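You operate a simulated robot arm through the tools that you are given. There is no shell and no other tool. Be economical: measure what you need, move in short steps, check, and stop when the job is done.

Carry out the task below with a simulated robot arm. There is one attempt and no reset: what you move stays moved.

JOB
Open the grey drawer, take the pale orange tile from the pale pink tile and put it on the top of the deep bench and shut the drawer again. Then put the square blue jar on the teal plate. Then take the shortest blue ribbed bead and put it on top of the grey tape roll. Then take the teal box and leave it on the white card. Then fetch the second longest blue ribbed bead and set it on top of the grey battery. Then press the stop button two times. Then take the blue tipped rod and put it on top of the brown taped carton. Keep to this order. Set down upright: square blue jar, teal box, second longest blue ribbed bead.
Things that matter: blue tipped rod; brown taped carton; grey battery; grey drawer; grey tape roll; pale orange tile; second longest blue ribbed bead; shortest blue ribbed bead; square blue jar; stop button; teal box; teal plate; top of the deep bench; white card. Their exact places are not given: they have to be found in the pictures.

Only the result counts: the job must be done as asked and must still hold three seconds after the hand-in. Knocking over, shifting, dropping, spilling or breaking anything else fails it.

ROBOT AND FRAMES
A 7-joint arm with a fingered hand on a trunk, on a base that drives. Base frame: it is fixed to the floor where the robot stands at the start and does not move with it; the origin is under the middle of the robot, x ahead of it, y to its left, z up; the surface under the hand at the start is at about z = 850. Lengths are in mm, angles in degrees, forces in N, time in s.
With the tool pointing down near the work surface it reaches from about 400 to 740 mm from the robot's upright axis, wherever it stands. Its first joint turns from -166.0 to 166.0 degrees. Places, roughly: blue tipped rod (20x3x3 cm) [-2600, 1200, 900]; brown taped carton (20x26x15 cm) [-3700, 2000, 1200]; grey battery (6x5x8 cm) [-1900, -1900, 900]; grey drawer [500, -100, 700]; grey tape roll (7x7x5 cm) [400, -900, 900]; pale orange tile (6x6x2 cm) [400, -200, 700]; second longest blue ribbed bead (4x4x5 cm) [-800, 1900, 900]; shortest blue ribbed bead (4x4x3 cm) [500, -300, 900]; square blue jar (6x6x8 cm) [400, -200, 900]; stop button [-1800, 800, 900]; teal box (8x11x10 cm) [-1200, 2300, 900]; teal plate (10x10x1 cm) [-1800, 2600, 900]; top of the deep bench [700, -300, 800]; white card (12x12x1 cm) [-1000, 2100, 900]. Payload 3.4 kg.
The TCP is the grasp point between the finger pads, 25 mm short of the fingertips. In the tool frame z runs along the fingers and y along their closing line. Largest opening 88 mm; the body of the gripper starts 29 mm behind the TCP. The gripper is a hand of 3 fingers: y runs from the thumb to the fingers, the wrist lies at [-13, -106, -174] in the tool frame, and closing takes about 1.5 s.
Orientation is told as [roll, pitch, yaw] about the base's x, y, z axes, in that order, counted from this pose: with the fingers straight down and the wrist toward the robot, the tool's x, y and z point along [0, 1, 0], [1, 0, 0] and [0, 0, -1] of the base frame.

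CONTROLS
- The arm moves only by the tool servo_tool. Its argument "deltas" is a list of rows, each an object (a shift or turn left out is 0, a gripper value left out holds the last) with "delta_pos": the shift along the tool's x, y, z in mm, a list of three; "angular": the turn, a rotation vector about the tool's x, y, z in degrees, a list of three. In form: [{"delta_pos": [tx, ty, tz], "angular": [rx, ry, rz]}, ...]. A call has 1 to 20 rows; each row shifts and turns the commanded pose from where the row before left it, along the tool's axes as they then stand. "gripper" is the finger opening in mm, from 0 to 88, set as the call begins (left out, the last holds). A row lasts 0.2 s, in which the tool goes at most 50 mm and 8.6 degrees; a call with a longer step from one row to the next is refused whole, and so is a gripper value outside its range. Where a pose cannot be reached the arm comes as near as it can. A force on the tool above 40 N (or 10 N above the force at the start of the call, whichever is more), or a blocked arm, ends the call early, and 0.2 s more pass. Each finger travels about 72 mm/s and halts on what it meets, pressing with about 33 N; the grip force reading is that of the motor and also rises with nothing between the fingers. The clock runs only during rows and for 0.2 s after the last one: add rows that do not move to give the fingers time. It gives the time, the measured TCP pose, the force on the tool (base axes), the opening and the grip force at its end, in the units of the frame above (readings bear some noise), with the torque about the TCP (base axes, N m) and any sound that the robot's microphone picked up.
- Cameras (640 x 400 px; columns grow to the right, rows downward): "scene" is now at [-20.8, 103.9, 1487.7]; the picture's right is [-0.81, -0.58, 0.00], its down [-0.50, 0.70, -0.52] and it looks along [0.30, -0.42, -0.86] (base axes); focal length 216 px, centre (320, 200). "wrist" rides on the gripper at [58, -85, -99] in the tool frame; the picture's right is [-0.67, 0.35, -0.66], its down [-0.69, -0.63, 0.37] and it looks along [-0.29, 0.69, 0.66] (tool axes); focal length 261 px, centre (320, 200).
- capture(camera): a new picture of that camera. It takes no simulated time.
- lift_body(by): slides the trunk up (or, below 0, down) by that many mm; the arm and the scene camera ride with it, the base frame stays. It gives what a move gives, with no picture.
- drive_base(legs): drives the robot by 1 to 6 legs, each [ahead, left, turn to the left] in mm, mm and degrees, along the robot's own axes; the way and the turn of a leg run together, so that a leg with both is an arc; at most 1500 mm and 180 degrees a leg. The arm and the cameras ride along, it lands a little off, and it stops where it bumps. It gives what a move gives.
- finger_targets(index, middle, thumb_bend, thumb_turn): sets how far each is bent, from 0 (flat) to 1 (curled in); at 0.3 the hand is open as for a grip, at 0.7 the pads meet at the TCP. One left out holds its place. A second passes; each finger stops where it meets its share of the squeeze, and holds until it gets a number again. A gripper value or a shape takes the hand back. It gives what a move gives, with no picture; readings hold the bend of each and the force on the fingers (four entries, about 0 where the hand has none), thumb and palm. thumb_turn goes from beside the hand (0) to across from the fingers (1), as for a grip.
- set_grasp(shape): the hand has 3 fingers and takes this shape, open, in about a second: jaw (thumb against the fingers, like two jaws); tri (thumb and two fingers); tip (a fingertip pinch); poke (one finger out to press); point (the index stretched); flat (the hand flat); cup (the hand cupped); fist (a fist). The gripper value then closes the fingers along that shape, each until it touches; the sizes above hold for jaw. It gives what a move gives, with no picture.
- head_to(pan, tilt): turns the head with the scene camera to pan (to the left, within 155 degrees either way) and tilt (down, from -29 to 69), counted from straight ahead of the robot. It gives what a move gives.
- probe_pixels(camera, pixels): there is no depth. For up to 12 entries [column, row, z] of the newest picture of that camera ("zoom" is the newest enlarged one), the place [x, y] in the base frame at which the ray of that pixel passes the height z, good to about 2 mm. It takes no simulated time.
- inspect(camera, box): a new picture of the part [left, top, right, bottom] of that camera's present view, enlarged. It takes no simulated time.
- finish_job(): hands the job in; it is judged then, once.

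Keep the steps short. Do not move on a guess: measure, check each grasp and each placing, and mend mistakes. In all there are 145 turns and 172 pictures (those below and enlarged ones count). Leave the gripper open and the arm clear of the work at the hand-in unless told otherwise, and finish with a single line.

The tools are called by a JSON object that holds its "method" and its "body". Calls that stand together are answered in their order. servo_tool: Moves the arm, as the interface text tells. Its arguments: {"type":"object","properties":{"deltas":{"type":"array","items":{"type":"object","properties":{"delta_pos":{"type":"array","items":{"type":"number"}},"angular":{"type":"array","items":{"type":"number"}}}}},"gripper":{"type":"number"}},"required":["deltas"]} The other tools are called the same way: lift_body (by) slides the trunk up or down; set_grasp (shape) gives the hand a shape; finger_targets (index, middle, thumb_bend, thumb_turn) moves the fingers one by one; drive_base (legs) drives the base; head_to (pan, tilt) turns the head that bears the scene camera; capture (camera) takes a picture; probe_pixels (camera, pixels) gives the place at which the rays of pixels pass given heights; inspect (camera, box) takes an enlarged picture of a part of a camera's view; finish_job () hands the job in.

At the start:

```text
clock: 0.0
tool_pos: [411.0, -377.3, 1116.1]
tcp_rot: [0.0, 0.1, 0.0]
force: [-0.2, -0.5, -0.5]
wrist_torque: [0.02, -0.03, -0.03]
width: 87.7
finger_force: 0.0
shape: jaw
bend: [0.3, 0.3, 0.3, 0.98]
finger forces: [0.1, 0.0, 0.0, 0.0, 0.0, 0.0]
trunk travel left (down, up): [-525.0, 65.0]
robot x, y, heading: [-2.4, 2.3, -0.1]
head pan, tilt: [-54.5, 58.9]
```

scene: 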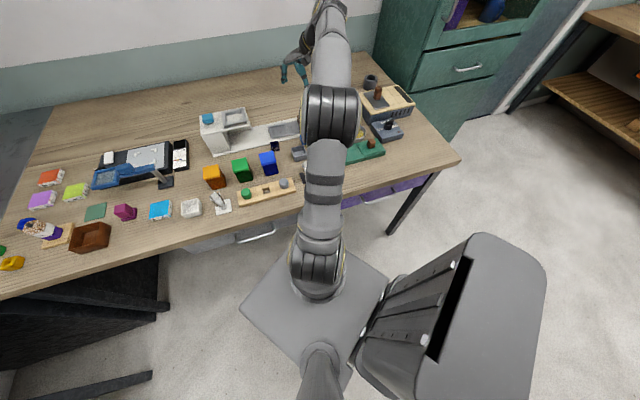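
wrist: 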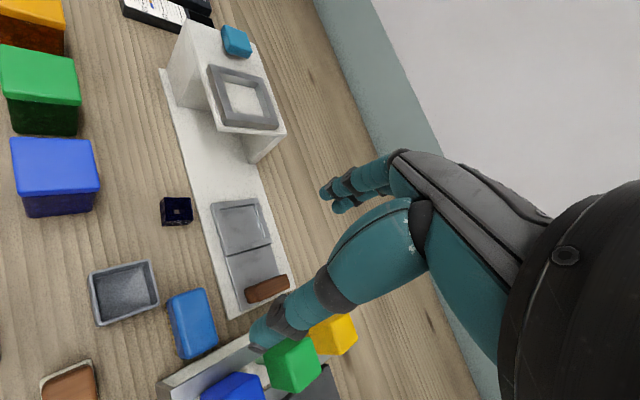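

I'll look at the bench around the drawer in enlarged pictures first.

{"method": "inspect", "body": {"camera": "scene", "box": [180, 60, 420, 260]}}

{"method": "inspect", "body": {"camera": "scene", "box": [0, 100, 240, 300]}}

```text
2.00 times, centred on (300, 160) of scene
```

zoom: 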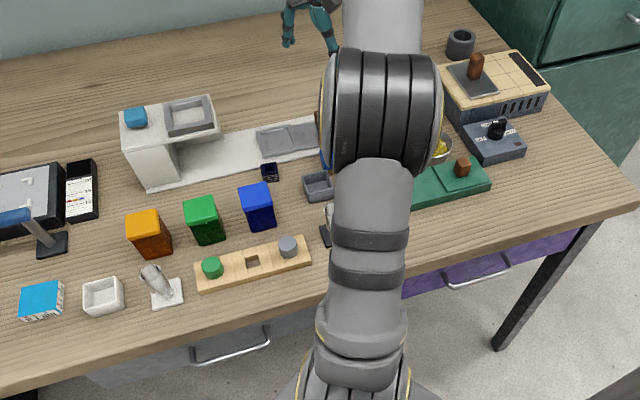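

```text
2.00 times, centred on (120, 200) of scene
```

zoom: 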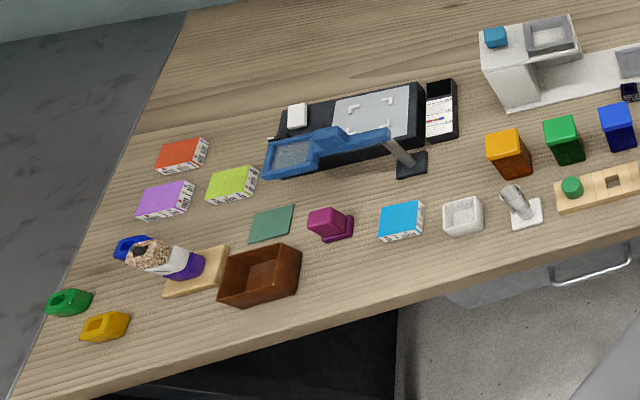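

Probe bench edge corners and objects for orientation.

{"method": "probe_pixels", "body": {"camera": "scene", "pixels": [[0, 300, 850], [460, 162, 850], [50, 105, 850], [255, 233, 750], [267, 160, 920], [241, 168, 920], [214, 175, 920], [285, 183, 880], [246, 193, 880], [405, 185, 750], [372, 82, 880], [385, 130, 880]]}}

{"method": "head_to", "body": {"pan": 0, "tilt": 60}}

{"method": "capture", "body": {"camera": "scene"}}

```text
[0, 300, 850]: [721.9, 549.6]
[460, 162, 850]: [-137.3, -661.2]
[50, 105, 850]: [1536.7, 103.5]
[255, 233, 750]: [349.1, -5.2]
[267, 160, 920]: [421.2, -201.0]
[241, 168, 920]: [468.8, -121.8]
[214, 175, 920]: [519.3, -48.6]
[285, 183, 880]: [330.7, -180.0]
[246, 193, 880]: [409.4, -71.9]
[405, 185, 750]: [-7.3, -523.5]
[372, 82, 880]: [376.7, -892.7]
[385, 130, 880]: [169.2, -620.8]
```

```text
clock: 1.2
tool_pos: [411.6, -376.6, 1114.5]
tcp_rot: [-0.1, 0.0, 0.1]
force: [0.0, 0.6, -0.2]
wrist_torque: [-0.03, 0.01, -0.05]
width: 87.6
finger_force: 0.1
shape: jaw
bend: [0.3, 0.3, 0.3, 0.98]
finger forces: [0.0, 0.0, 0.0, 0.0, 0.0, 0.1]
trunk travel left (down, up): [-525.0, 65.0]
robot x, y, heading: [4.0, 0.4, -0.0]
head pan, tilt: [0.0, 60.0]
```

```text
167 pictures are left
```

scene: 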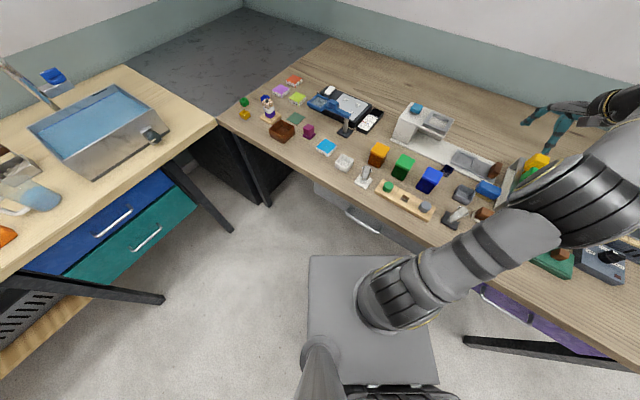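

{"method": "inspect", "body": {"camera": "wrist", "box": [60, 160, 300, 310]}}

{"method": "inspect", "body": {"camera": "scene", "box": [320, 90, 560, 240]}}

{"method": "probe_pixels", "body": {"camera": "wrist", "pixels": [[176, 208, 865], [123, 292, 860], [193, 325, 870], [56, 165, 930], [56, 195, 850], [265, 290, 870]]}}

```text
2.67 times, centred on (180, 235) of wrist
```

zoom: 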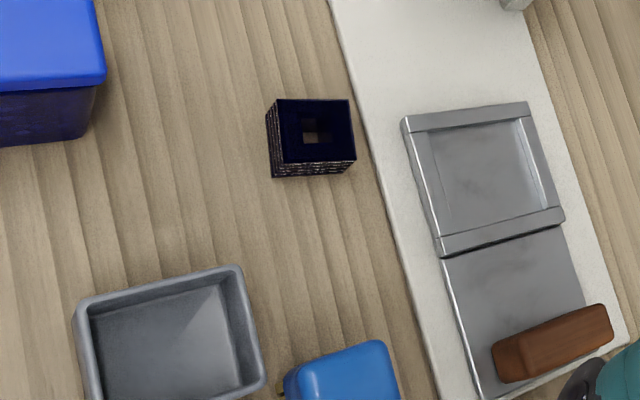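

```text
2.67 times, centred on (440, 165) of scene
```

zoom: 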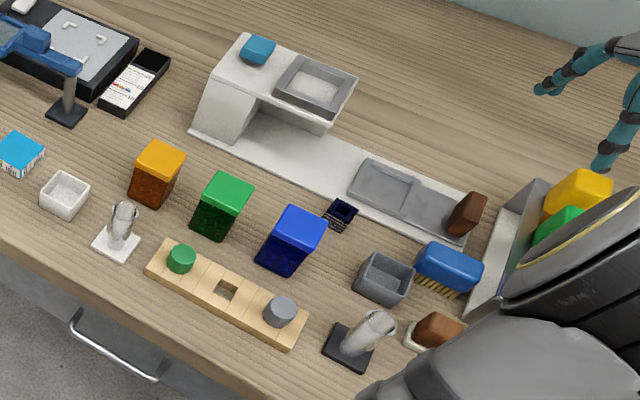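

```text
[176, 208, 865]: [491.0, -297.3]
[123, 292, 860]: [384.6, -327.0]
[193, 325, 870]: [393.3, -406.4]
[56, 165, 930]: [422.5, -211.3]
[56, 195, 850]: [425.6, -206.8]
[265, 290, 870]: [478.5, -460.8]
```

I'll survey the room by panning the head, to plan the driving.

{"method": "head_to", "body": {"pan": 75, "tilt": 35}}

{"method": "capture", "body": {"camera": "scene"}}

{"method": "head_to", "body": {"pan": 150, "tilt": 35}}

{"method": "capture", "body": {"camera": "scene"}}

{"method": "head_to", "body": {"pan": -130, "tilt": 35}}

{"method": "capture", "body": {"camera": "scene"}}

```text
clock: 2.7
tool_pos: [411.1, -376.9, 1116.0]
tcp_rot: [0.0, 0.0, 0.0]
force: [0.1, 0.2, 0.4]
wrist_torque: [0.02, -0.01, -0.01]
width: 87.7
finger_force: 0.0
shape: jaw
bend: [0.3, 0.3, 0.3, 0.98]
finger forces: [0.1, 0.0, 0.1, 0.0, 0.0, 0.0]
trunk travel left (down, up): [-525.0, 65.0]
robot x, y, heading: [1.5, -2.3, 0.1]
head pan, tilt: [75.0, 35.0]
```

```text
164 pictures are left
```

scene: 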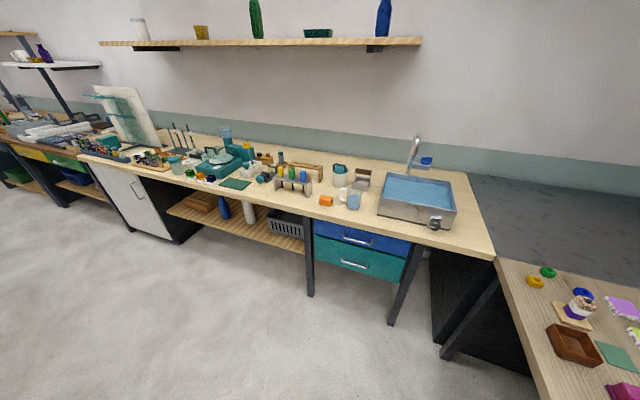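

```text
clock: 4.2
tool_pos: [412.6, -378.1, 1115.6]
tcp_rot: [0.0, 0.0, 0.0]
force: [-0.1, -0.5, 1.1]
wrist_torque: [-0.01, 0.03, 0.01]
width: 87.8
finger_force: 0.1
shape: jaw
bend: [0.3, 0.3, 0.3, 0.98]
finger forces: [0.0, 0.0, 0.1, 0.1, 0.1, 0.1]
trunk travel left (down, up): [-525.0, 65.0]
robot x, y, heading: [-0.7, -0.5, -0.0]
head pan, tilt: [150.0, 35.0]
```

```text
163 pictures are left
```

scene: 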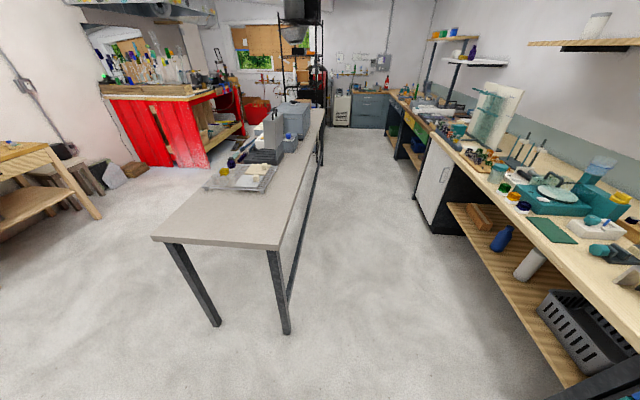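

```text
clock: 8.0
tool_pos: [411.5, -377.3, 1114.5]
tcp_rot: [0.0, -0.1, 0.0]
force: [0.4, 0.4, 1.2]
wrist_torque: [-0.02, -0.01, 0.06]
width: 87.5
finger_force: 0.0
shape: jaw
bend: [0.3, 0.3, 0.3, 0.98]
finger forces: [0.0, 0.0, 0.1, 0.0, 0.0, 0.0]
trunk travel left (down, up): [-525.0, 65.0]
robot x, y, heading: [-1.3, 1.3, -0.1]
head pan, tilt: [-130.0, 35.0]
```

```text
162 pictures are left
```

scene: 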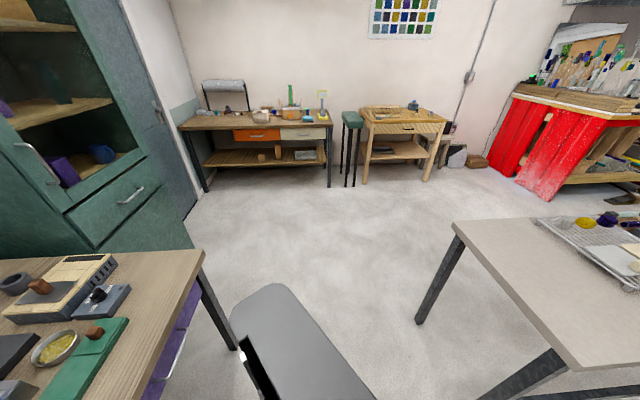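

{"method": "probe_pixels", "body": {"camera": "scene", "pixels": [[455, 228, 850], [562, 372, 850], [418, 322, 0], [205, 250, 850]]}}

{"method": "drive_base", "body": {"legs": [[-200, 142, 0]]}}

{"method": "head_to", "body": {"pan": -35, "tilt": 55}}

{"method": "capture", "body": {"camera": "scene"}}

```text
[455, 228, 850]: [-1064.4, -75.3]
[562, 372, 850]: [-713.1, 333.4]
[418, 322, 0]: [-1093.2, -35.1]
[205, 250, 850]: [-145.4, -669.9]
```

```text
clock: 9.8
tool_pos: [212.7, -239.4, 1116.7]
tcp_rot: [0.1, -0.1, 0.0]
force: [0.7, 0.0, 0.1]
wrist_torque: [-0.04, 0.01, 0.02]
width: 87.6
finger_force: 0.0
shape: jaw
bend: [0.3, 0.3, 0.3, 0.98]
finger forces: [0.0, 0.0, 0.0, 0.1, 0.0, 0.0]
trunk travel left (down, up): [-525.0, 65.0]
robot x, y, heading: [-195.7, 140.2, 0.1]
head pan, tilt: [-130.0, 35.0]
```

```text
clock: 11.5
tool_pos: [213.3, -239.2, 1116.0]
tcp_rot: [-0.1, 0.0, 0.0]
force: [0.1, -0.1, 0.5]
wrist_torque: [0.03, -0.02, -0.03]
width: 87.8
finger_force: 0.1
shape: jaw
bend: [0.3, 0.3, 0.3, 0.98]
finger forces: [0.0, 0.0, 0.0, 0.2, 0.0, 0.0]
trunk travel left (down, up): [-525.0, 65.0]
robot x, y, heading: [-199.6, 138.4, -0.2]
head pan, tilt: [-35.0, 55.0]
```

```text
161 pictures are left
```

scene: 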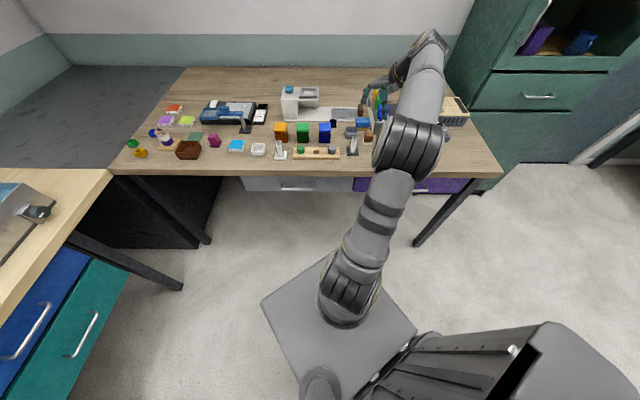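

{"method": "inspect", "body": {"camera": "scene", "box": [220, 130, 380, 230]}}

{"method": "probe_pixels", "body": {"camera": "scene", "pixels": [[300, 190, 810], [300, 190, 780], [300, 190, 750], [110, 174, 850], [502, 177, 850], [242, 178, 810], [352, 178, 810]]}}

```text
4.00 times, centred on (300, 180) of scene
```

zoom: 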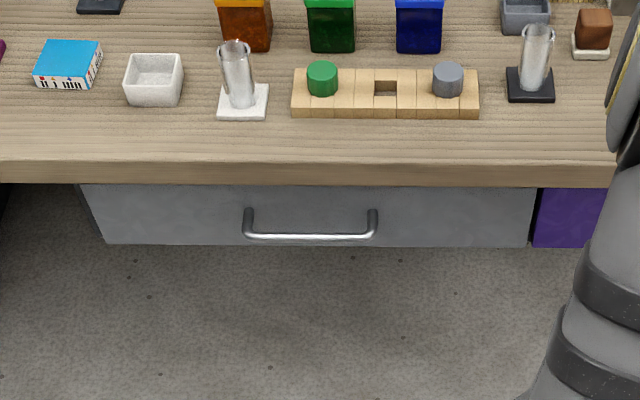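

```text
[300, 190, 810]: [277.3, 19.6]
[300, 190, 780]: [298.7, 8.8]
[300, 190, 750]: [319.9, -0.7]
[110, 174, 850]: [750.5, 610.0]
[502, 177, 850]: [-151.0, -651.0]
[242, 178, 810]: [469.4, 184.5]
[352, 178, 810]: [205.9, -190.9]
```

Back away and turn to face the bench squarely, then measure the handle at two camera heights.

{"method": "drive_base", "body": {"legs": [[-110, 201, 0], [0, 0, -35.2]]}}

{"method": "head_to", "body": {"pan": 0, "tilt": 45}}

{"method": "inspect", "body": {"camera": "scene", "box": [160, 80, 480, 280]}}

```text
clock: 14.9
tool_pos: [-193.5, -206.9, 1115.9]
tcp_rot: [0.1, 0.0, -35.4]
force: [-0.4, 0.3, 0.5]
wrist_torque: [0.02, 0.02, 0.01]
width: 87.7
finger_force: 0.1
shape: jaw
bend: [0.3, 0.3, 0.3, 0.98]
finger forces: [0.1, 0.0, 0.0, 0.0, 0.0, 0.0]
trunk travel left (down, up): [-525.0, 65.0]
robot x, y, heading: [-307.3, 341.2, -35.6]
head pan, tilt: [-35.0, 55.0]
```

```text
clock: 15.9
tool_pos: [-192.5, -206.2, 1116.4]
tcp_rot: [0.0, 0.0, -35.5]
force: [-0.5, 0.3, 0.3]
wrist_torque: [0.01, 0.0, 0.01]
width: 87.7
finger_force: 0.1
shape: jaw
bend: [0.3, 0.3, 0.3, 0.98]
finger forces: [0.1, 0.0, 0.0, 0.0, 0.0, 0.0]
trunk travel left (down, up): [-525.0, 65.0]
robot x, y, heading: [-310.6, 340.1, -35.2]
head pan, tilt: [0.0, 45.0]
```

```text
2.00 times, centred on (320, 180) of scene
```

zoom: 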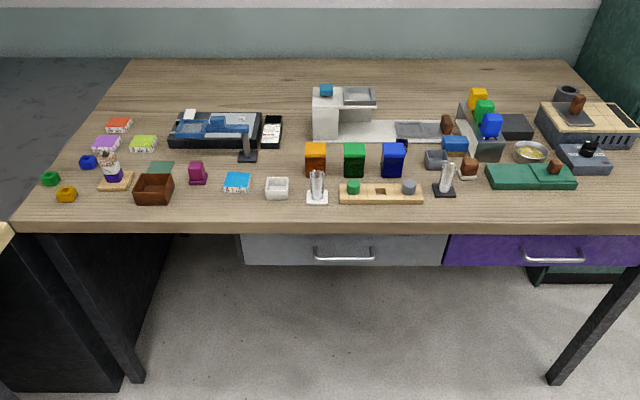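

{"method": "probe_pixels", "body": {"camera": "zoom", "pixels": [[344, 257, 800], [344, 257, 760], [316, 257, 780], [374, 257, 780], [344, 224, 850], [40, 222, 850], [600, 226, 850], [244, 263, 760], [446, 263, 760]]}}

{"method": "lift_body", "body": {"by": -300}}

{"method": "head_to", "body": {"pan": 0, "tilt": 30}}

{"method": "inspect", "body": {"camera": "scene", "box": [160, 80, 480, 280]}}

```text
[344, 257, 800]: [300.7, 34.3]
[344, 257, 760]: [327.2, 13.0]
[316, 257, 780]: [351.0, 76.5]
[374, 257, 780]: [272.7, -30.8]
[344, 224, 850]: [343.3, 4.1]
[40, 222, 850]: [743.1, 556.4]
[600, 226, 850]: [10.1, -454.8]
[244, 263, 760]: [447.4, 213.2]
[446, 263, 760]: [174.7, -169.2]
```

```text
clock: 18.9
tool_pos: [-192.9, -205.9, 816.8]
tcp_rot: [0.0, 0.0, -35.3]
force: [0.8, -0.2, -0.3]
wrist_torque: [0.0, 0.04, 0.02]
width: 87.6
finger_force: 0.1
shape: jaw
bend: [0.3, 0.3, 0.3, 0.98]
finger forces: [0.0, 0.0, 0.0, 0.0, 0.1, 0.1]
trunk travel left (down, up): [-225.0, 365.0]
robot x, y, heading: [-310.3, 341.8, -35.5]
head pan, tilt: [0.0, 45.0]
```

```text
clock: 19.7
tool_pos: [-192.0, -207.2, 816.7]
tcp_rot: [0.1, 0.0, -35.4]
force: [-0.1, -0.2, 0.1]
wrist_torque: [0.0, -0.02, -0.02]
width: 87.7
finger_force: 0.1
shape: jaw
bend: [0.3, 0.3, 0.3, 0.98]
finger forces: [0.0, 0.0, 0.0, 0.1, 0.0, 0.1]
trunk travel left (down, up): [-225.0, 365.0]
robot x, y, heading: [-310.2, 342.1, -35.1]
head pan, tilt: [0.0, 30.0]
```

```text
2.00 times, centred on (320, 180) of scene
```

zoom: 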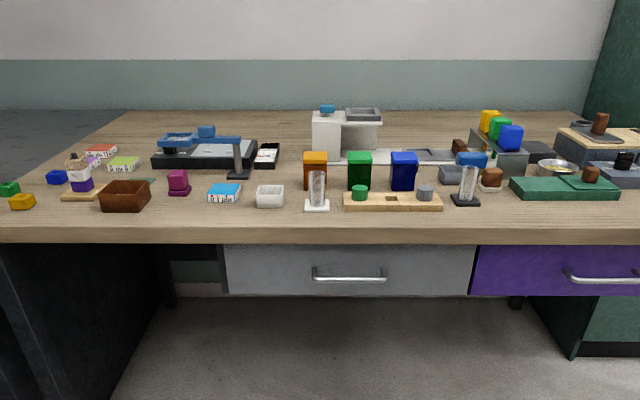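

{"method": "probe_pixels", "body": {"camera": "zoom", "pixels": [[349, 279, 800], [349, 279, 760], [349, 279, 740], [315, 279, 750], [386, 280, 750], [349, 227, 850], [349, 294, 730], [349, 243, 820], [40, 225, 850], [600, 226, 850]]}}

```text
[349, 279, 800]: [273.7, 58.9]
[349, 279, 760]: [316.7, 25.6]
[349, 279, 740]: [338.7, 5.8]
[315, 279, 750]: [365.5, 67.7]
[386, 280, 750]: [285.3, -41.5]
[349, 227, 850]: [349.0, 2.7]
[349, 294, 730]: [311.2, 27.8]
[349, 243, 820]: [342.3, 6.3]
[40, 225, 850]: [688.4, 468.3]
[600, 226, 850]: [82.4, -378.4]
```

Handle centre is about n=284 (bench-normal), z≈731. I move the hand sideways in front of the drawer and then tip it to point horizontally forwards.

{"method": "servo_tool", "body": {"deltas": [{"delta_pos": [44, 5, 0]}, {"delta_pos": [44, 5, 0]}, {"delta_pos": [44, 5, 0]}, {"delta_pos": [44, 5, 0]}, {"delta_pos": [44, 5, 0]}, {"delta_pos": [44, 5, 0]}, {"delta_pos": [44, 5, 0]}, {"delta_pos": [44, 5, 0]}, {"delta_pos": [44, 5, 0]}, {"delta_pos": [44, 5, 0]}, {"delta_pos": [39, 5, 0]}]}}

{"method": "servo_tool", "body": {"deltas": [{"angular": [-8.2, 0, 0]}, {"angular": [-8.2, 0, 0]}, {"angular": [-8.2, 0, 0]}, {"angular": [-8.2, 0, 0]}, {"angular": [-8.2, 0, 0]}, {"angular": [-8.2, 0, 0]}, {"angular": [-8.2, 0, 0]}, {"angular": [-8.2, 0, 0]}, {"angular": [-8.2, 0, 0]}, {"angular": [-8.2, 0, 0]}, {"angular": [-8, 0, 0]}, {}]}}

{"method": "capture", "body": {"camera": "scene"}}

{"method": "capture", "body": {"camera": "wrist"}}

```text
clock: 22.1
tool_pos: [130.0, 153.5, 815.4]
tcp_rot: [0.1, -0.1, -35.4]
force: [-0.2, 0.8, -0.1]
wrist_torque: [0.02, -0.04, 0.01]
width: 87.6
finger_force: 0.1
shape: jaw
bend: [0.3, 0.3, 0.3, 0.98]
finger forces: [0.0, 0.1, 0.0, 0.0, 0.1, 0.1]
trunk travel left (down, up): [-225.0, 365.0]
robot x, y, heading: [-310.2, 341.5, -35.3]
head pan, tilt: [0.0, 30.0]
```

```text
clock: 23.5
tool_pos: [157.6, 230.7, 777.4]
tcp_rot: [11.0, -37.1, -30.2]
force: [0.0, -0.1, -0.1]
wrist_torque: [-0.01, 0.01, 0.0]
width: 87.8
finger_force: 0.1
shape: jaw
bend: [0.3, 0.3, 0.3, 0.98]
finger forces: [0.0, 0.0, 0.0, 0.1, 0.0, 0.0]
trunk travel left (down, up): [-225.0, 365.0]
robot x, y, heading: [-307.3, 337.7, -35.2]
head pan, tilt: [0.0, 30.0]
stopped in row 6: the arm was blocked; the commanded pose is now the measured one
```

```text
157 pictures are left
```

scene: 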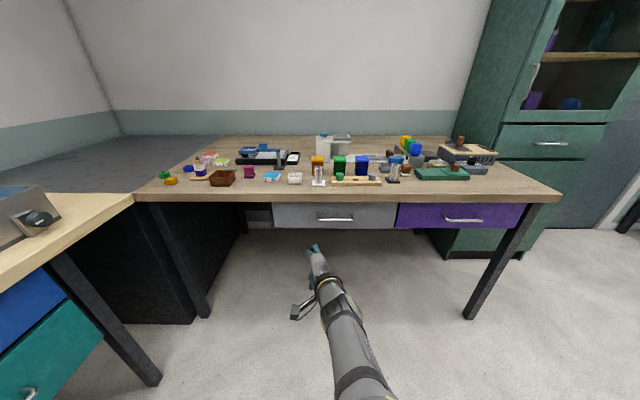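

```text
156 pictures are left
```

wrist: 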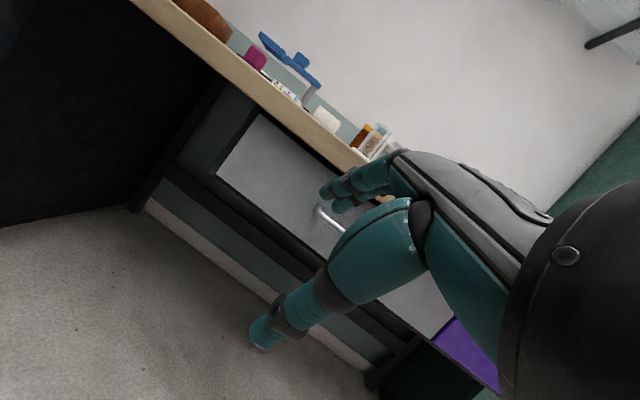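

The arm got blocked at ~40° tip because it's folded too near. I straighten the deviation and extend forwards first.

{"method": "servo_tool", "body": {"deltas": [{"delta_pos": [-20, 32, 24], "angular": [0, -4.7, 1.4]}, {"delta_pos": [-20, 32, 24], "angular": [0, -4.7, 1.4]}, {"delta_pos": [-20, 32, 24], "angular": [0, -4.7, 1.3]}, {"delta_pos": [-20, 32, 24]}, {}]}}

```text
clock: 24.7
tool_pos: [258.4, 81.5, 771.8]
tcp_rot: [-0.5, -37.0, -35.1]
force: [0.1, 0.8, -0.1]
wrist_torque: [0.01, -0.03, 0.0]
width: 87.9
finger_force: 0.0
shape: jaw
bend: [0.3, 0.3, 0.3, 0.97]
finger forces: [0.0, 0.1, 0.0, 0.0, 0.1, 0.1]
trunk travel left (down, up): [-225.0, 365.0]
robot x, y, heading: [-309.7, 339.2, -35.4]
head pan, tilt: [0.0, 30.0]
```

{"method": "servo_tool", "body": {"deltas": [{"angular": [-8, 0, 0]}, {"angular": [-8, 0, 0]}, {"angular": [-8, 0, 0]}, {"angular": [-8, 0, 0]}, {"angular": [-8, 0, 0]}, {"angular": [-8, 0, 0]}, {}]}}

{"method": "capture", "body": {"camera": "scene"}}

{"method": "capture", "body": {"camera": "wrist"}}

```text
clock: 26.3
tool_pos: [256.8, 81.2, 773.4]
tcp_rot: [-4.0, -85.1, -31.5]
force: [-0.2, 0.6, -1.0]
wrist_torque: [0.01, 0.01, 0.0]
width: 87.7
finger_force: 0.0
shape: jaw
bend: [0.3, 0.3, 0.3, 0.97]
finger forces: [0.0, 0.0, 0.0, 0.1, 0.1, 0.1]
trunk travel left (down, up): [-225.0, 365.0]
robot x, y, heading: [-307.9, 339.8, -35.4]
head pan, tilt: [0.0, 30.0]
```

```text
155 pictures are left
```

scene: 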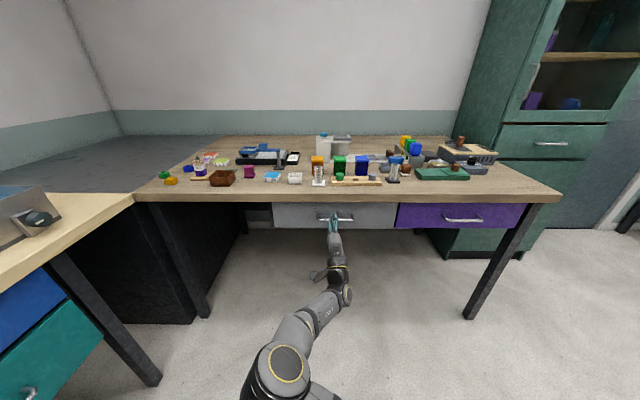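

```text
154 pictures are left
```

wrist: 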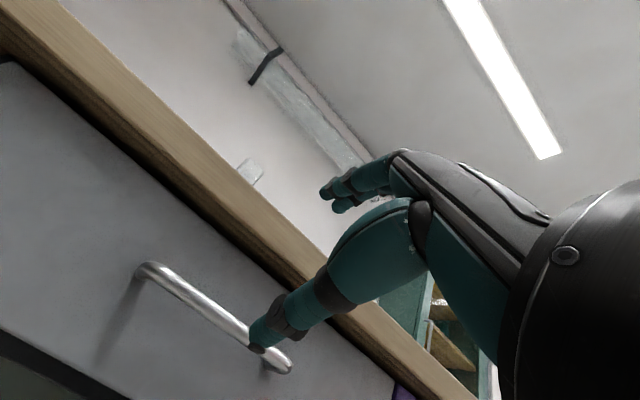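

{"method": "probe_pixels", "body": {"camera": "wrist", "pixels": [[215, 311, 760], [215, 311, 740], [215, 311, 720], [148, 268, 740], [285, 362, 740], [175, 130, 820]]}}

{"method": "inspect", "body": {"camera": "scene", "box": [260, 180, 420, 280]}}

```text
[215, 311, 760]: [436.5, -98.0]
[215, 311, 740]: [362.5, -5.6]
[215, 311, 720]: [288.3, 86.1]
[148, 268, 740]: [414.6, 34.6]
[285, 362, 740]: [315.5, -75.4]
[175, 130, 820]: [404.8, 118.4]
```

```text
4.00 times, centred on (340, 230) of scene
```

zoom: 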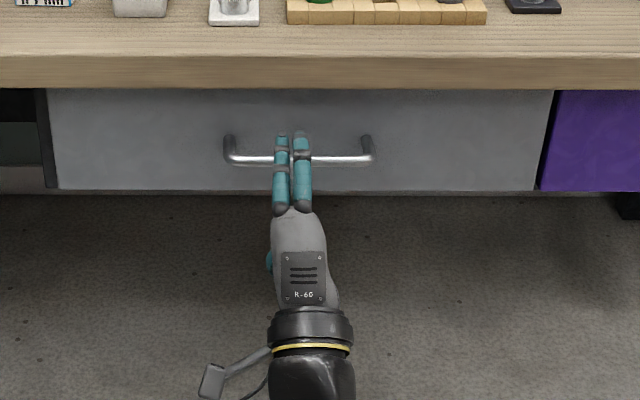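

Bar is at n≈279, z≈737, u≈195. Lower to bar height, advance, check, then close.

{"method": "servo_tool", "body": {"deltas": [{"delta_pos": [-10, -18, 0], "angular": [-5, 0, 0]}, {"delta_pos": [-8, -18, 0]}, {"delta_pos": [0, 0, 38]}, {"delta_pos": [0, 0, 38]}, {"delta_pos": [0, 0, 36]}, {}]}}

{"method": "inspect", "body": {"camera": "scene", "box": [260, 180, 420, 280]}}

{"method": "capture", "body": {"camera": "wrist"}}

```text
clock: 27.7
tool_pos: [335.3, 1.3, 740.2]
tcp_rot: [-93.4, -89.5, 57.9]
force: [0.0, -0.2, 0.9]
wrist_torque: [-0.02, 0.0, 0.01]
width: 87.9
finger_force: 0.0
shape: jaw
bend: [0.3, 0.3, 0.3, 0.97]
finger forces: [0.0, 0.0, 0.1, 0.0, 0.0, 0.0]
trunk travel left (down, up): [-225.0, 365.0]
robot x, y, heading: [-310.4, 338.5, -35.5]
head pan, tilt: [0.0, 30.0]
```

```text
4.00 times, centred on (340, 230) of scene
```

zoom: 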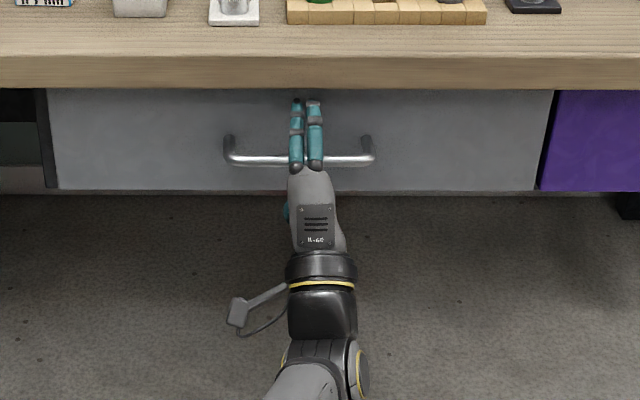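

```text
151 pictures are left
```

wrist: 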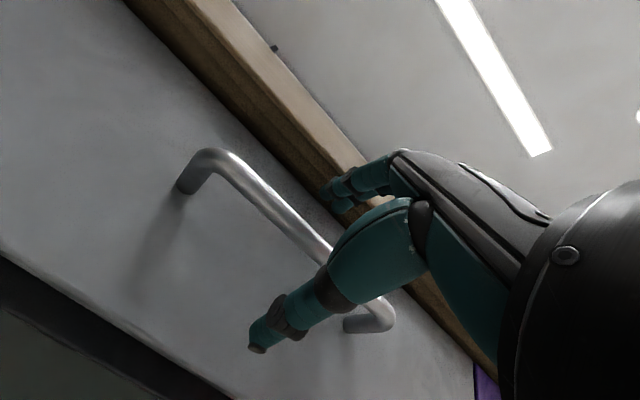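

The bar lies between thumb and fingers. Close on it.

{"method": "servo_tool", "body": {"gripper": 0, "deltas": [{}, {}, {}, {}, {}, {}, {}, {}, {}]}}

```text
clock: 29.7
tool_pos: [337.5, 2.2, 739.1]
tcp_rot: [-80.0, -89.6, 44.5]
force: [2.5, 0.0, -6.8]
wrist_torque: [0.05, -0.05, 0.03]
width: 1.6
finger_force: 32.4
shape: jaw
bend: [0.7, 0.7, 0.76, 1.0]
finger forces: [5.3, 0.0, 0.0, 0.1, 0.9, 0.0]
trunk travel left (down, up): [-225.0, 365.0]
robot x, y, heading: [-311.9, 340.2, -35.4]
head pan, tilt: [0.0, 30.0]
```

{"method": "capture", "body": {"camera": "wrist"}}

{"method": "inspect", "body": {"camera": "scene", "box": [290, 190, 390, 250]}}

```text
150 pictures are left
```

wrist: 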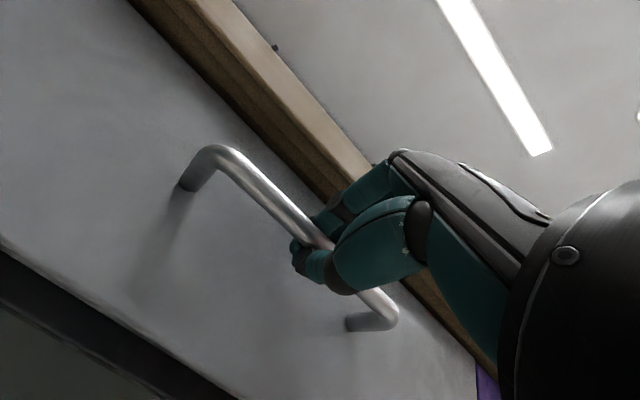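

```text
6.40 times, centred on (340, 220) of scene
```

zoom: 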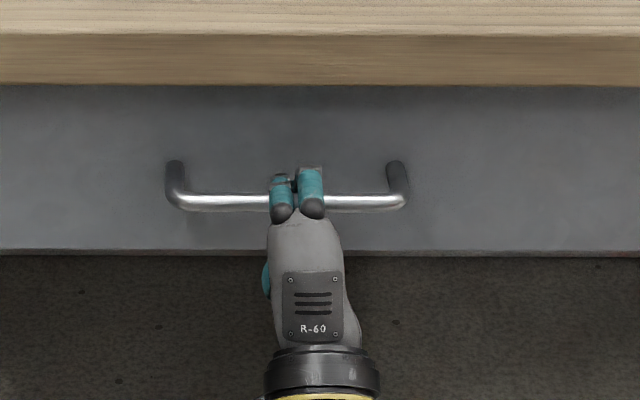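

The fingers hook round the bar. Pull gently straight back.

{"method": "servo_tool", "body": {"deltas": [{"delta_pos": [0, 0, -15]}, {"delta_pos": [0, 0, -25]}, {"delta_pos": [0, 0, -25]}, {"delta_pos": [0, 0, -25]}, {"delta_pos": [0, 0, -25]}, {}]}}

{"method": "capture", "body": {"camera": "scene"}}

```text
clock: 31.1
tool_pos: [244.5, 70.7, 739.4]
tcp_rot: [-85.2, -89.7, 49.8]
force: [-0.5, -0.1, -7.5]
wrist_torque: [0.01, 0.01, -0.01]
width: 1.6
finger_force: 32.9
shape: jaw
bend: [0.7, 0.7, 0.78, 1.0]
finger forces: [2.5, 0.0, 0.1, 0.0, 5.8, 0.0]
trunk travel left (down, up): [-225.0, 365.0]
robot x, y, heading: [-307.5, 338.1, -35.3]
head pan, tilt: [0.0, 30.0]
```

```text
148 pictures are left
```

scene: 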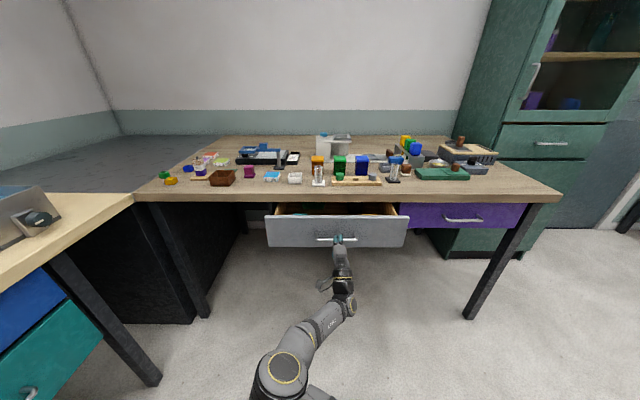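

The drawer is coming. Continue pulling.

{"method": "servo_tool", "body": {"deltas": [{"delta_pos": [0, 0, -25]}, {"delta_pos": [0, 0, -25]}, {"delta_pos": [0, 0, -25]}, {"delta_pos": [0, 0, -25]}, {"delta_pos": [0, 0, -20]}, {}]}}

{"method": "capture", "body": {"camera": "scene"}}

```text
clock: 32.5
tool_pos: [145.3, 140.2, 738.7]
tcp_rot: [-75.7, -89.6, 40.1]
force: [1.2, 0.7, -11.5]
wrist_torque: [0.05, -0.02, 0.0]
width: 1.9
finger_force: 32.7
shape: jaw
bend: [0.7, 0.7, 0.78, 1.0]
finger forces: [1.1, 0.0, 0.1, 0.0, 10.2, 0.2]
trunk travel left (down, up): [-225.0, 365.0]
robot x, y, heading: [-310.0, 341.3, -35.6]
head pan, tilt: [0.0, 30.0]
```

```text
147 pictures are left
```

scene: 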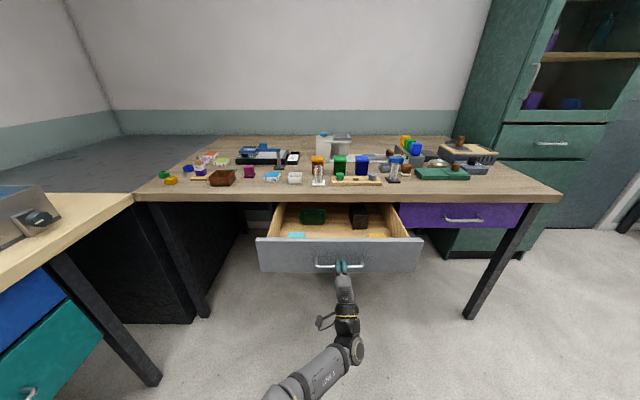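

Drawer is open ~235 mm with tiles near the front. Release, back off, and raise the trunk to look in.

{"method": "servo_tool", "body": {"gripper": 88, "deltas": [{}, {}, {}, {}, {}, {}, {}, {"delta_pos": [0, 0, -35]}, {"delta_pos": [0, 0, -40]}, {}]}}

{"method": "lift_body", "body": {"by": 300}}

{"method": "head_to", "body": {"pan": 0, "tilt": 50}}

{"method": "capture", "body": {"camera": "scene"}}

```text
clock: 34.7
tool_pos: [86.3, 181.9, 737.5]
tcp_rot: [-109.3, -89.6, 73.7]
force: [0.0, -0.1, -0.6]
wrist_torque: [0.0, -0.01, -0.04]
width: 87.4
finger_force: 0.1
shape: jaw
bend: [0.3, 0.3, 0.3, 0.98]
finger forces: [0.0, 0.0, 0.0, 0.0, 0.1, 0.0]
out of reach, approached as far as the arm can: row 9
trunk travel left (down, up): [-225.0, 365.0]
robot x, y, heading: [-307.8, 337.8, -35.6]
head pan, tilt: [0.0, 30.0]
```

```text
clock: 37.7
tool_pos: [86.8, 180.0, 1036.8]
tcp_rot: [-108.6, -89.6, 73.0]
force: [-0.1, 0.2, 0.4]
wrist_torque: [0.03, 0.01, -0.03]
width: 87.4
finger_force: 0.1
shape: jaw
bend: [0.3, 0.3, 0.3, 0.98]
finger forces: [0.0, 0.1, 0.0, 0.0, 0.1, 0.1]
trunk travel left (down, up): [-525.0, 65.0]
robot x, y, heading: [-309.2, 341.4, -35.3]
head pan, tilt: [0.0, 30.0]
```

```text
clock: 38.5
tool_pos: [86.3, 182.2, 1037.7]
tcp_rot: [-108.6, -89.6, 72.9]
force: [-0.6, -0.3, -1.4]
wrist_torque: [-0.01, -0.03, 0.01]
width: 87.7
finger_force: 0.1
shape: jaw
bend: [0.3, 0.3, 0.3, 0.98]
finger forces: [0.1, 0.0, 0.0, 0.0, 0.1, 0.0]
trunk travel left (down, up): [-525.0, 65.0]
robot x, y, heading: [-312.8, 340.9, -35.4]
head pan, tilt: [0.0, 50.0]
```

```text
146 pictures are left
```

scene: 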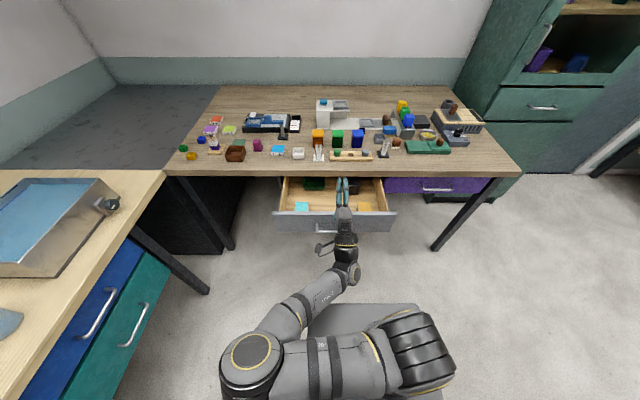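

{"method": "inspect", "body": {"camera": "scene", "box": [260, 165, 420, 265]}}

{"method": "servo_tool", "body": {"deltas": [{"delta_pos": [0, 0, 40]}, {"delta_pos": [0, 0, 40]}, {"delta_pos": [0, 0, 40]}, {"delta_pos": [0, 0, 40]}, {"angular": [8, 0, 0]}, {"angular": [8, 0, 0]}, {"angular": [8, 0, 0]}, {"angular": [8, 0, 0]}, {"angular": [8, 0, 0]}, {"angular": [8, 0, 0]}, {"angular": [8, 0, 0]}, {"angular": [8, 0, 0]}, {"angular": [8, 0, 0]}, {"angular": [8, 0, 0]}, {"angular": [8, 0, 0]}, {"angular": [2, 0, 0]}, {}]}}

```text
4.00 times, centred on (340, 215) of scene
```

zoom: 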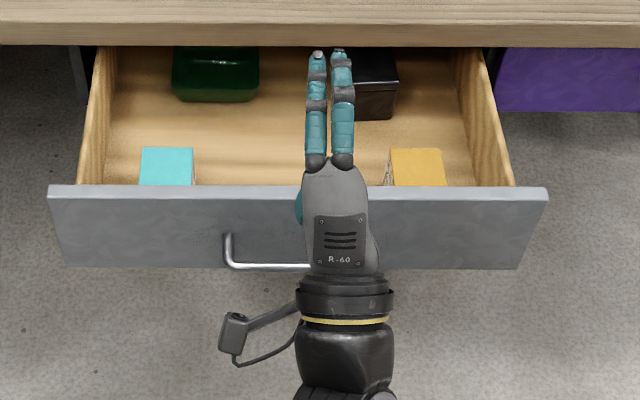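

```text
clock: 42.1
tool_pos: [216.3, 89.0, 1039.4]
tcp_rot: [-0.4, -0.1, -35.5]
force: [1.3, -0.2, 0.2]
wrist_torque: [-0.03, -0.03, 0.01]
width: 87.9
finger_force: 0.0
shape: jaw
bend: [0.3, 0.3, 0.3, 0.98]
finger forces: [0.0, 0.0, 0.0, 0.0, 0.1, 0.0]
trunk travel left (down, up): [-525.0, 65.0]
robot x, y, heading: [-311.8, 341.6, -35.5]
head pan, tilt: [0.0, 50.0]
```

Hand points down again. Look at the tiles in the drawer from both cameras.

{"method": "inspect", "body": {"camera": "scene", "box": [260, 165, 420, 265]}}

{"method": "probe_pixels", "body": {"camera": "zoom", "pixels": [[418, 167, 700], [418, 167, 720], [418, 167, 740], [168, 167, 700], [298, 190, 780], [545, 190, 780], [50, 190, 780]]}}

{"method": "capture", "body": {"camera": "wrist"}}

```text
4.00 times, centred on (340, 215) of scene
```

zoom: 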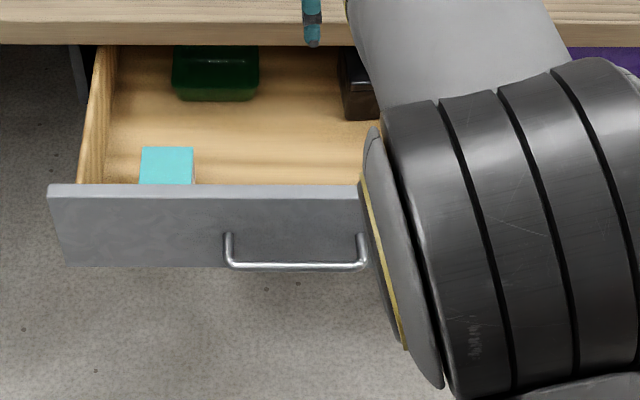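

```text
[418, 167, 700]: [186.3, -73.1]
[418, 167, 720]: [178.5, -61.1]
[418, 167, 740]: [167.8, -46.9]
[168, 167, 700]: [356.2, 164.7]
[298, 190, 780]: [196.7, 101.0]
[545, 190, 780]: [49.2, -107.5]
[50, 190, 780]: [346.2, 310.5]
```

```text
143 pictures are left
```

wrist: 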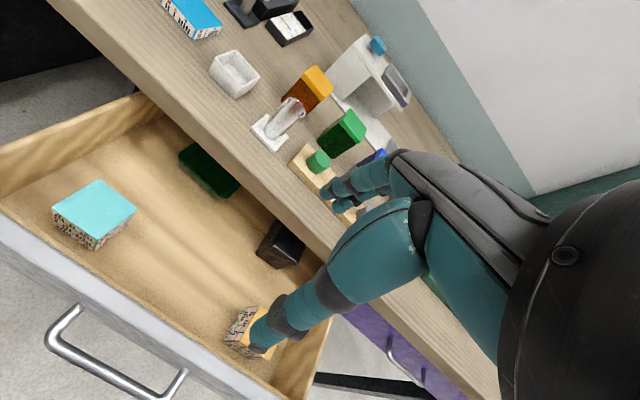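

Shift the hand right to see the orange tile unobstructed.

{"method": "servo_tool", "body": {"deltas": [{"delta_pos": [-43, -9, -9]}, {"delta_pos": [-43, -9, -9]}, {"delta_pos": [-43, -9, -9]}, {"delta_pos": [-42, -8, -9]}, {}]}}

{"method": "capture", "body": {"camera": "wrist"}}

```text
clock: 43.3
tool_pos: [89.7, -29.5, 1073.4]
tcp_rot: [-0.3, -0.1, -35.4]
force: [-0.4, 0.5, 0.3]
wrist_torque: [0.03, 0.01, 0.0]
width: 87.5
finger_force: 0.0
shape: jaw
bend: [0.3, 0.3, 0.3, 0.98]
finger forces: [0.0, 0.1, 0.0, 0.0, 0.1, 0.1]
trunk travel left (down, up): [-525.0, 65.0]
robot x, y, heading: [-313.6, 336.1, -35.3]
head pan, tilt: [0.0, 50.0]
```

```text
142 pictures are left
```

wrist: 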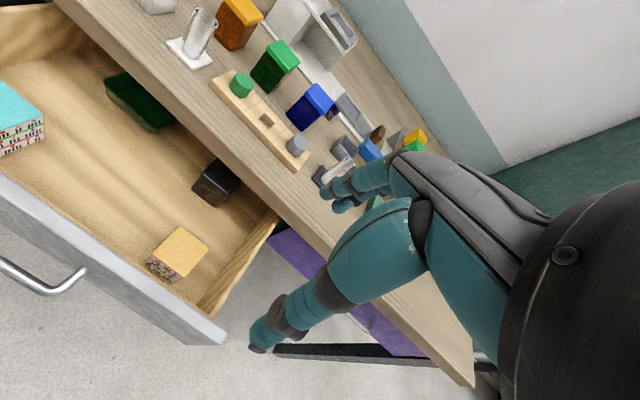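

{"method": "inspect", "body": {"camera": "wrist", "box": [100, 190, 260, 290]}}

{"method": "inspect", "body": {"camera": "wrist", "box": [0, 60, 128, 180]}}

```text
4.00 times, centred on (180, 240) of wrist
```

zoom: 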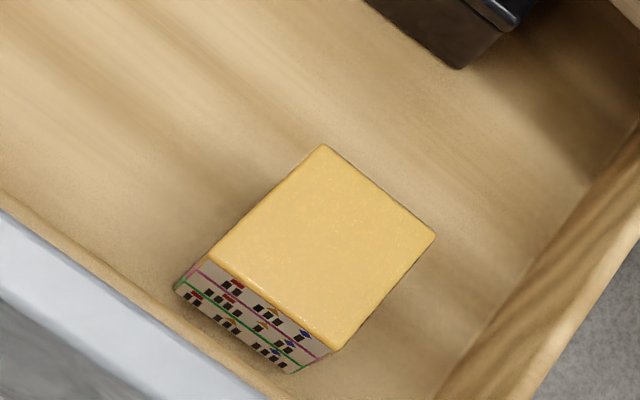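

```text
3.33 times, centred on (64, 120) of wrist
```

zoom: 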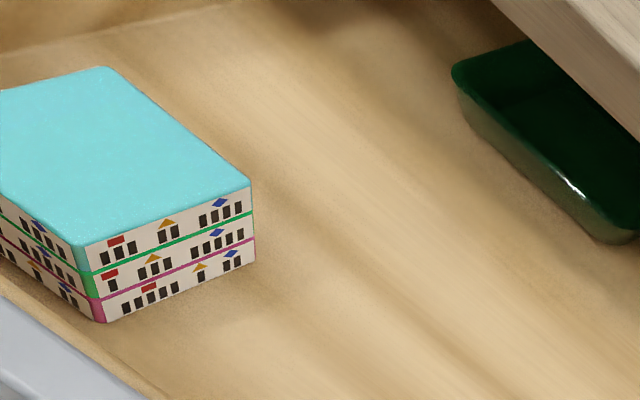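

{"method": "probe_pixels", "body": {"camera": "wrist", "pixels": [[180.5, 226.3, 720], [209, 248.3, 720], [183, 277.5, 720], [152.5, 255, 720], [180.5, 226.3, 760], [209, 248.3, 760], [183, 277.5, 760], [152.5, 255, 760], [143, 262, 660], [172, 283.5, 660], [225, 342, 780], [0, 190, 780]]}}

```text
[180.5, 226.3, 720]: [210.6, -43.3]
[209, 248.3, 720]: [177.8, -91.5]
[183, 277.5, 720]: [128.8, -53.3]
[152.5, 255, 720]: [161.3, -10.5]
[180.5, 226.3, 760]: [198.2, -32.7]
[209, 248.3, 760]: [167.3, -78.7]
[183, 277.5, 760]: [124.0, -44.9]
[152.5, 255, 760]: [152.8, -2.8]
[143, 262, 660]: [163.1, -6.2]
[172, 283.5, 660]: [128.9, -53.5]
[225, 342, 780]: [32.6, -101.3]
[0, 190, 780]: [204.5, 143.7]
```

The orange tile tops a stack of three (top z≈720, centre ≈(170,−50), aligned with the bench). The drawer front is tall, so I turn the hand 90° so the wrist lies to the left, and come above the tile.

{"method": "servo_tool", "body": {"deltas": [{"delta_pos": [15, 38, 0]}, {"delta_pos": [15, 39, 0]}, {"angular": [0, 0, 8.2]}, {"angular": [0, 0, 8.2]}, {"angular": [0, 0, 8.2]}, {"angular": [0, 0, 8.2]}, {"angular": [0, 0, 8.2]}, {"angular": [0, 0, 8.2]}, {"angular": [0, 0, 8.2]}, {"angular": [0, 0, 8.2]}, {"angular": [0, 0, 8.2]}, {"angular": [0, 0, 8.2]}, {"angular": [0, 0, 8]}, {}]}}

{"method": "servo_tool", "body": {"gripper": 76, "deltas": [{"delta_pos": [0, 0, 45]}, {"delta_pos": [0, 0, 45]}, {"delta_pos": [0, 0, 45]}, {"delta_pos": [0, 0, 45]}, {}]}}

{"method": "capture", "body": {"camera": "wrist"}}

{"method": "inspect", "body": {"camera": "scene", "box": [200, 100, 440, 270]}}

```text
clock: 46.3
tool_pos: [169.0, -48.9, 1074.0]
tcp_rot: [0.0, -0.3, -121.6]
force: [-0.1, -0.7, 0.2]
wrist_torque: [0.05, -0.02, 0.01]
width: 87.9
finger_force: 0.1
shape: jaw
bend: [0.3, 0.3, 0.3, 0.98]
finger forces: [0.0, 0.1, 0.1, 0.1, 0.0, 0.1]
out of reach, approached as far as the arm can: row 13
trunk travel left (down, up): [-525.0, 65.0]
robot x, y, heading: [-306.5, 337.3, -35.3]
head pan, tilt: [0.0, 50.0]
```

```text
clock: 47.5
tool_pos: [171.1, -49.3, 893.8]
tcp_rot: [0.2, -0.4, -121.5]
force: [-0.4, 0.0, -0.8]
wrist_torque: [0.03, 0.0, -0.02]
width: 76.2
finger_force: 0.1
shape: jaw
bend: [0.28, 0.32, 0.41, 0.98]
finger forces: [0.0, 0.1, 0.1, 0.0, 0.0, 0.0]
trunk travel left (down, up): [-525.0, 65.0]
robot x, y, heading: [-310.9, 342.0, -35.5]
head pan, tilt: [0.0, 50.0]
```

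```text
139 pictures are left
```

wrist: 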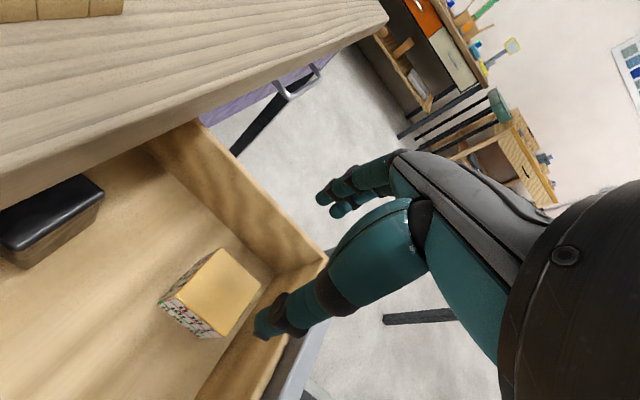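

```text
2.35 times, centred on (320, 185) of scene
```

zoom: 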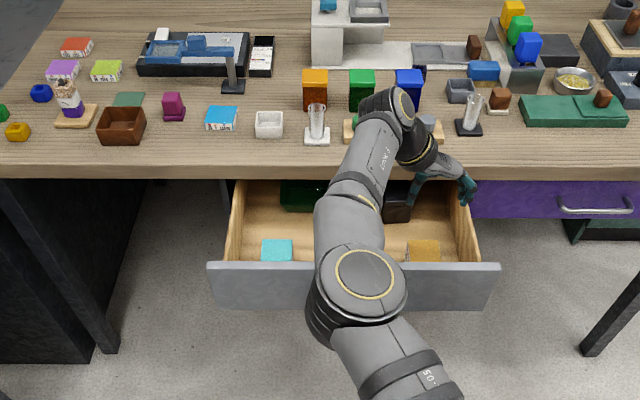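

{"method": "inspect", "body": {"camera": "wrist", "box": [140, 230, 300, 350]}}

```text
3.33 times, centred on (220, 290) of wrist
```

zoom: 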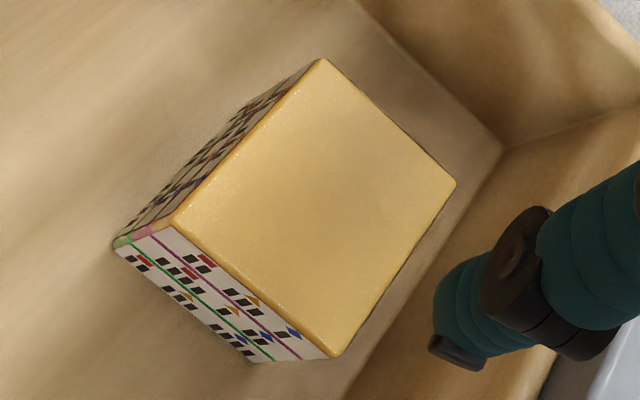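

{"method": "probe_pixels", "body": {"camera": "zoom", "pixels": [[321, 58, 720], [456, 183, 720], [335, 357, 720], [172, 222, 720], [321, 58, 730], [456, 183, 730], [335, 357, 730], [172, 222, 730], [254, 362, 660]]}}

```text
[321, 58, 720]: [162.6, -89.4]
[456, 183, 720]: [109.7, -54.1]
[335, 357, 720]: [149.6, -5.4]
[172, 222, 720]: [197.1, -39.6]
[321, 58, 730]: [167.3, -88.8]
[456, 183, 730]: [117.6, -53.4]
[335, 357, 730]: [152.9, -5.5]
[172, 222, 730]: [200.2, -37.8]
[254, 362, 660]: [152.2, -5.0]
```

Two views agree on top z≈740, centre (164.5,−45). Descend so only the fingertips reach the top tile.

{"method": "servo_tool", "body": {"deltas": [{"delta_pos": [-8, 0, 0]}, {"delta_pos": [0, 0, 45]}, {"delta_pos": [0, 0, 45]}, {"delta_pos": [0, 0, 25]}, {}]}}

{"method": "inspect", "body": {"camera": "wrist", "box": [120, 180, 440, 380]}}

```text
clock: 48.7
tool_pos: [164.7, -47.4, 778.3]
tcp_rot: [0.1, -0.3, -121.6]
force: [-0.4, -0.1, 0.6]
wrist_torque: [0.0, 0.01, 0.03]
width: 76.2
finger_force: 0.1
shape: jaw
bend: [0.28, 0.32, 0.41, 0.98]
finger forces: [0.0, 0.1, 0.0, 0.0, 0.1, 0.0]
trunk travel left (down, up): [-525.0, 65.0]
robot x, y, heading: [-306.8, 341.3, -35.6]
head pan, tilt: [0.0, 50.0]
```

```text
2.00 times, centred on (280, 280) of wrist
```

zoom: 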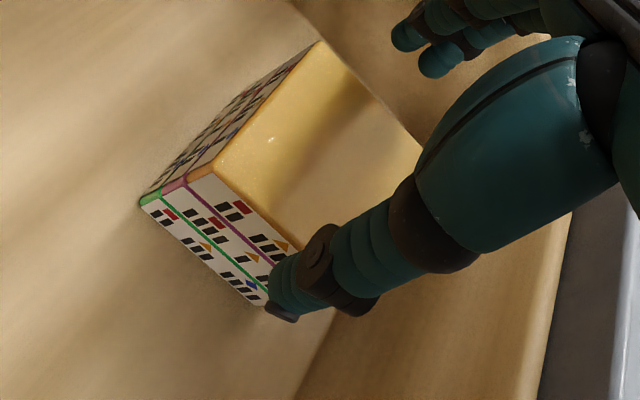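

{"method": "probe_pixels", "body": {"camera": "zoom", "pixels": [[319, 41, 735], [319, 41, 745], [213, 176, 735], [213, 176, 725], [213, 176, 745], [187, 182, 720], [140, 203, 680]]}}

```text
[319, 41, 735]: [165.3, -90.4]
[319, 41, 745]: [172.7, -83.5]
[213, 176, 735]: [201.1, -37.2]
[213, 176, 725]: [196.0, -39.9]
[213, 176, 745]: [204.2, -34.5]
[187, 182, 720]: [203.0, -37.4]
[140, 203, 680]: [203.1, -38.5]
```

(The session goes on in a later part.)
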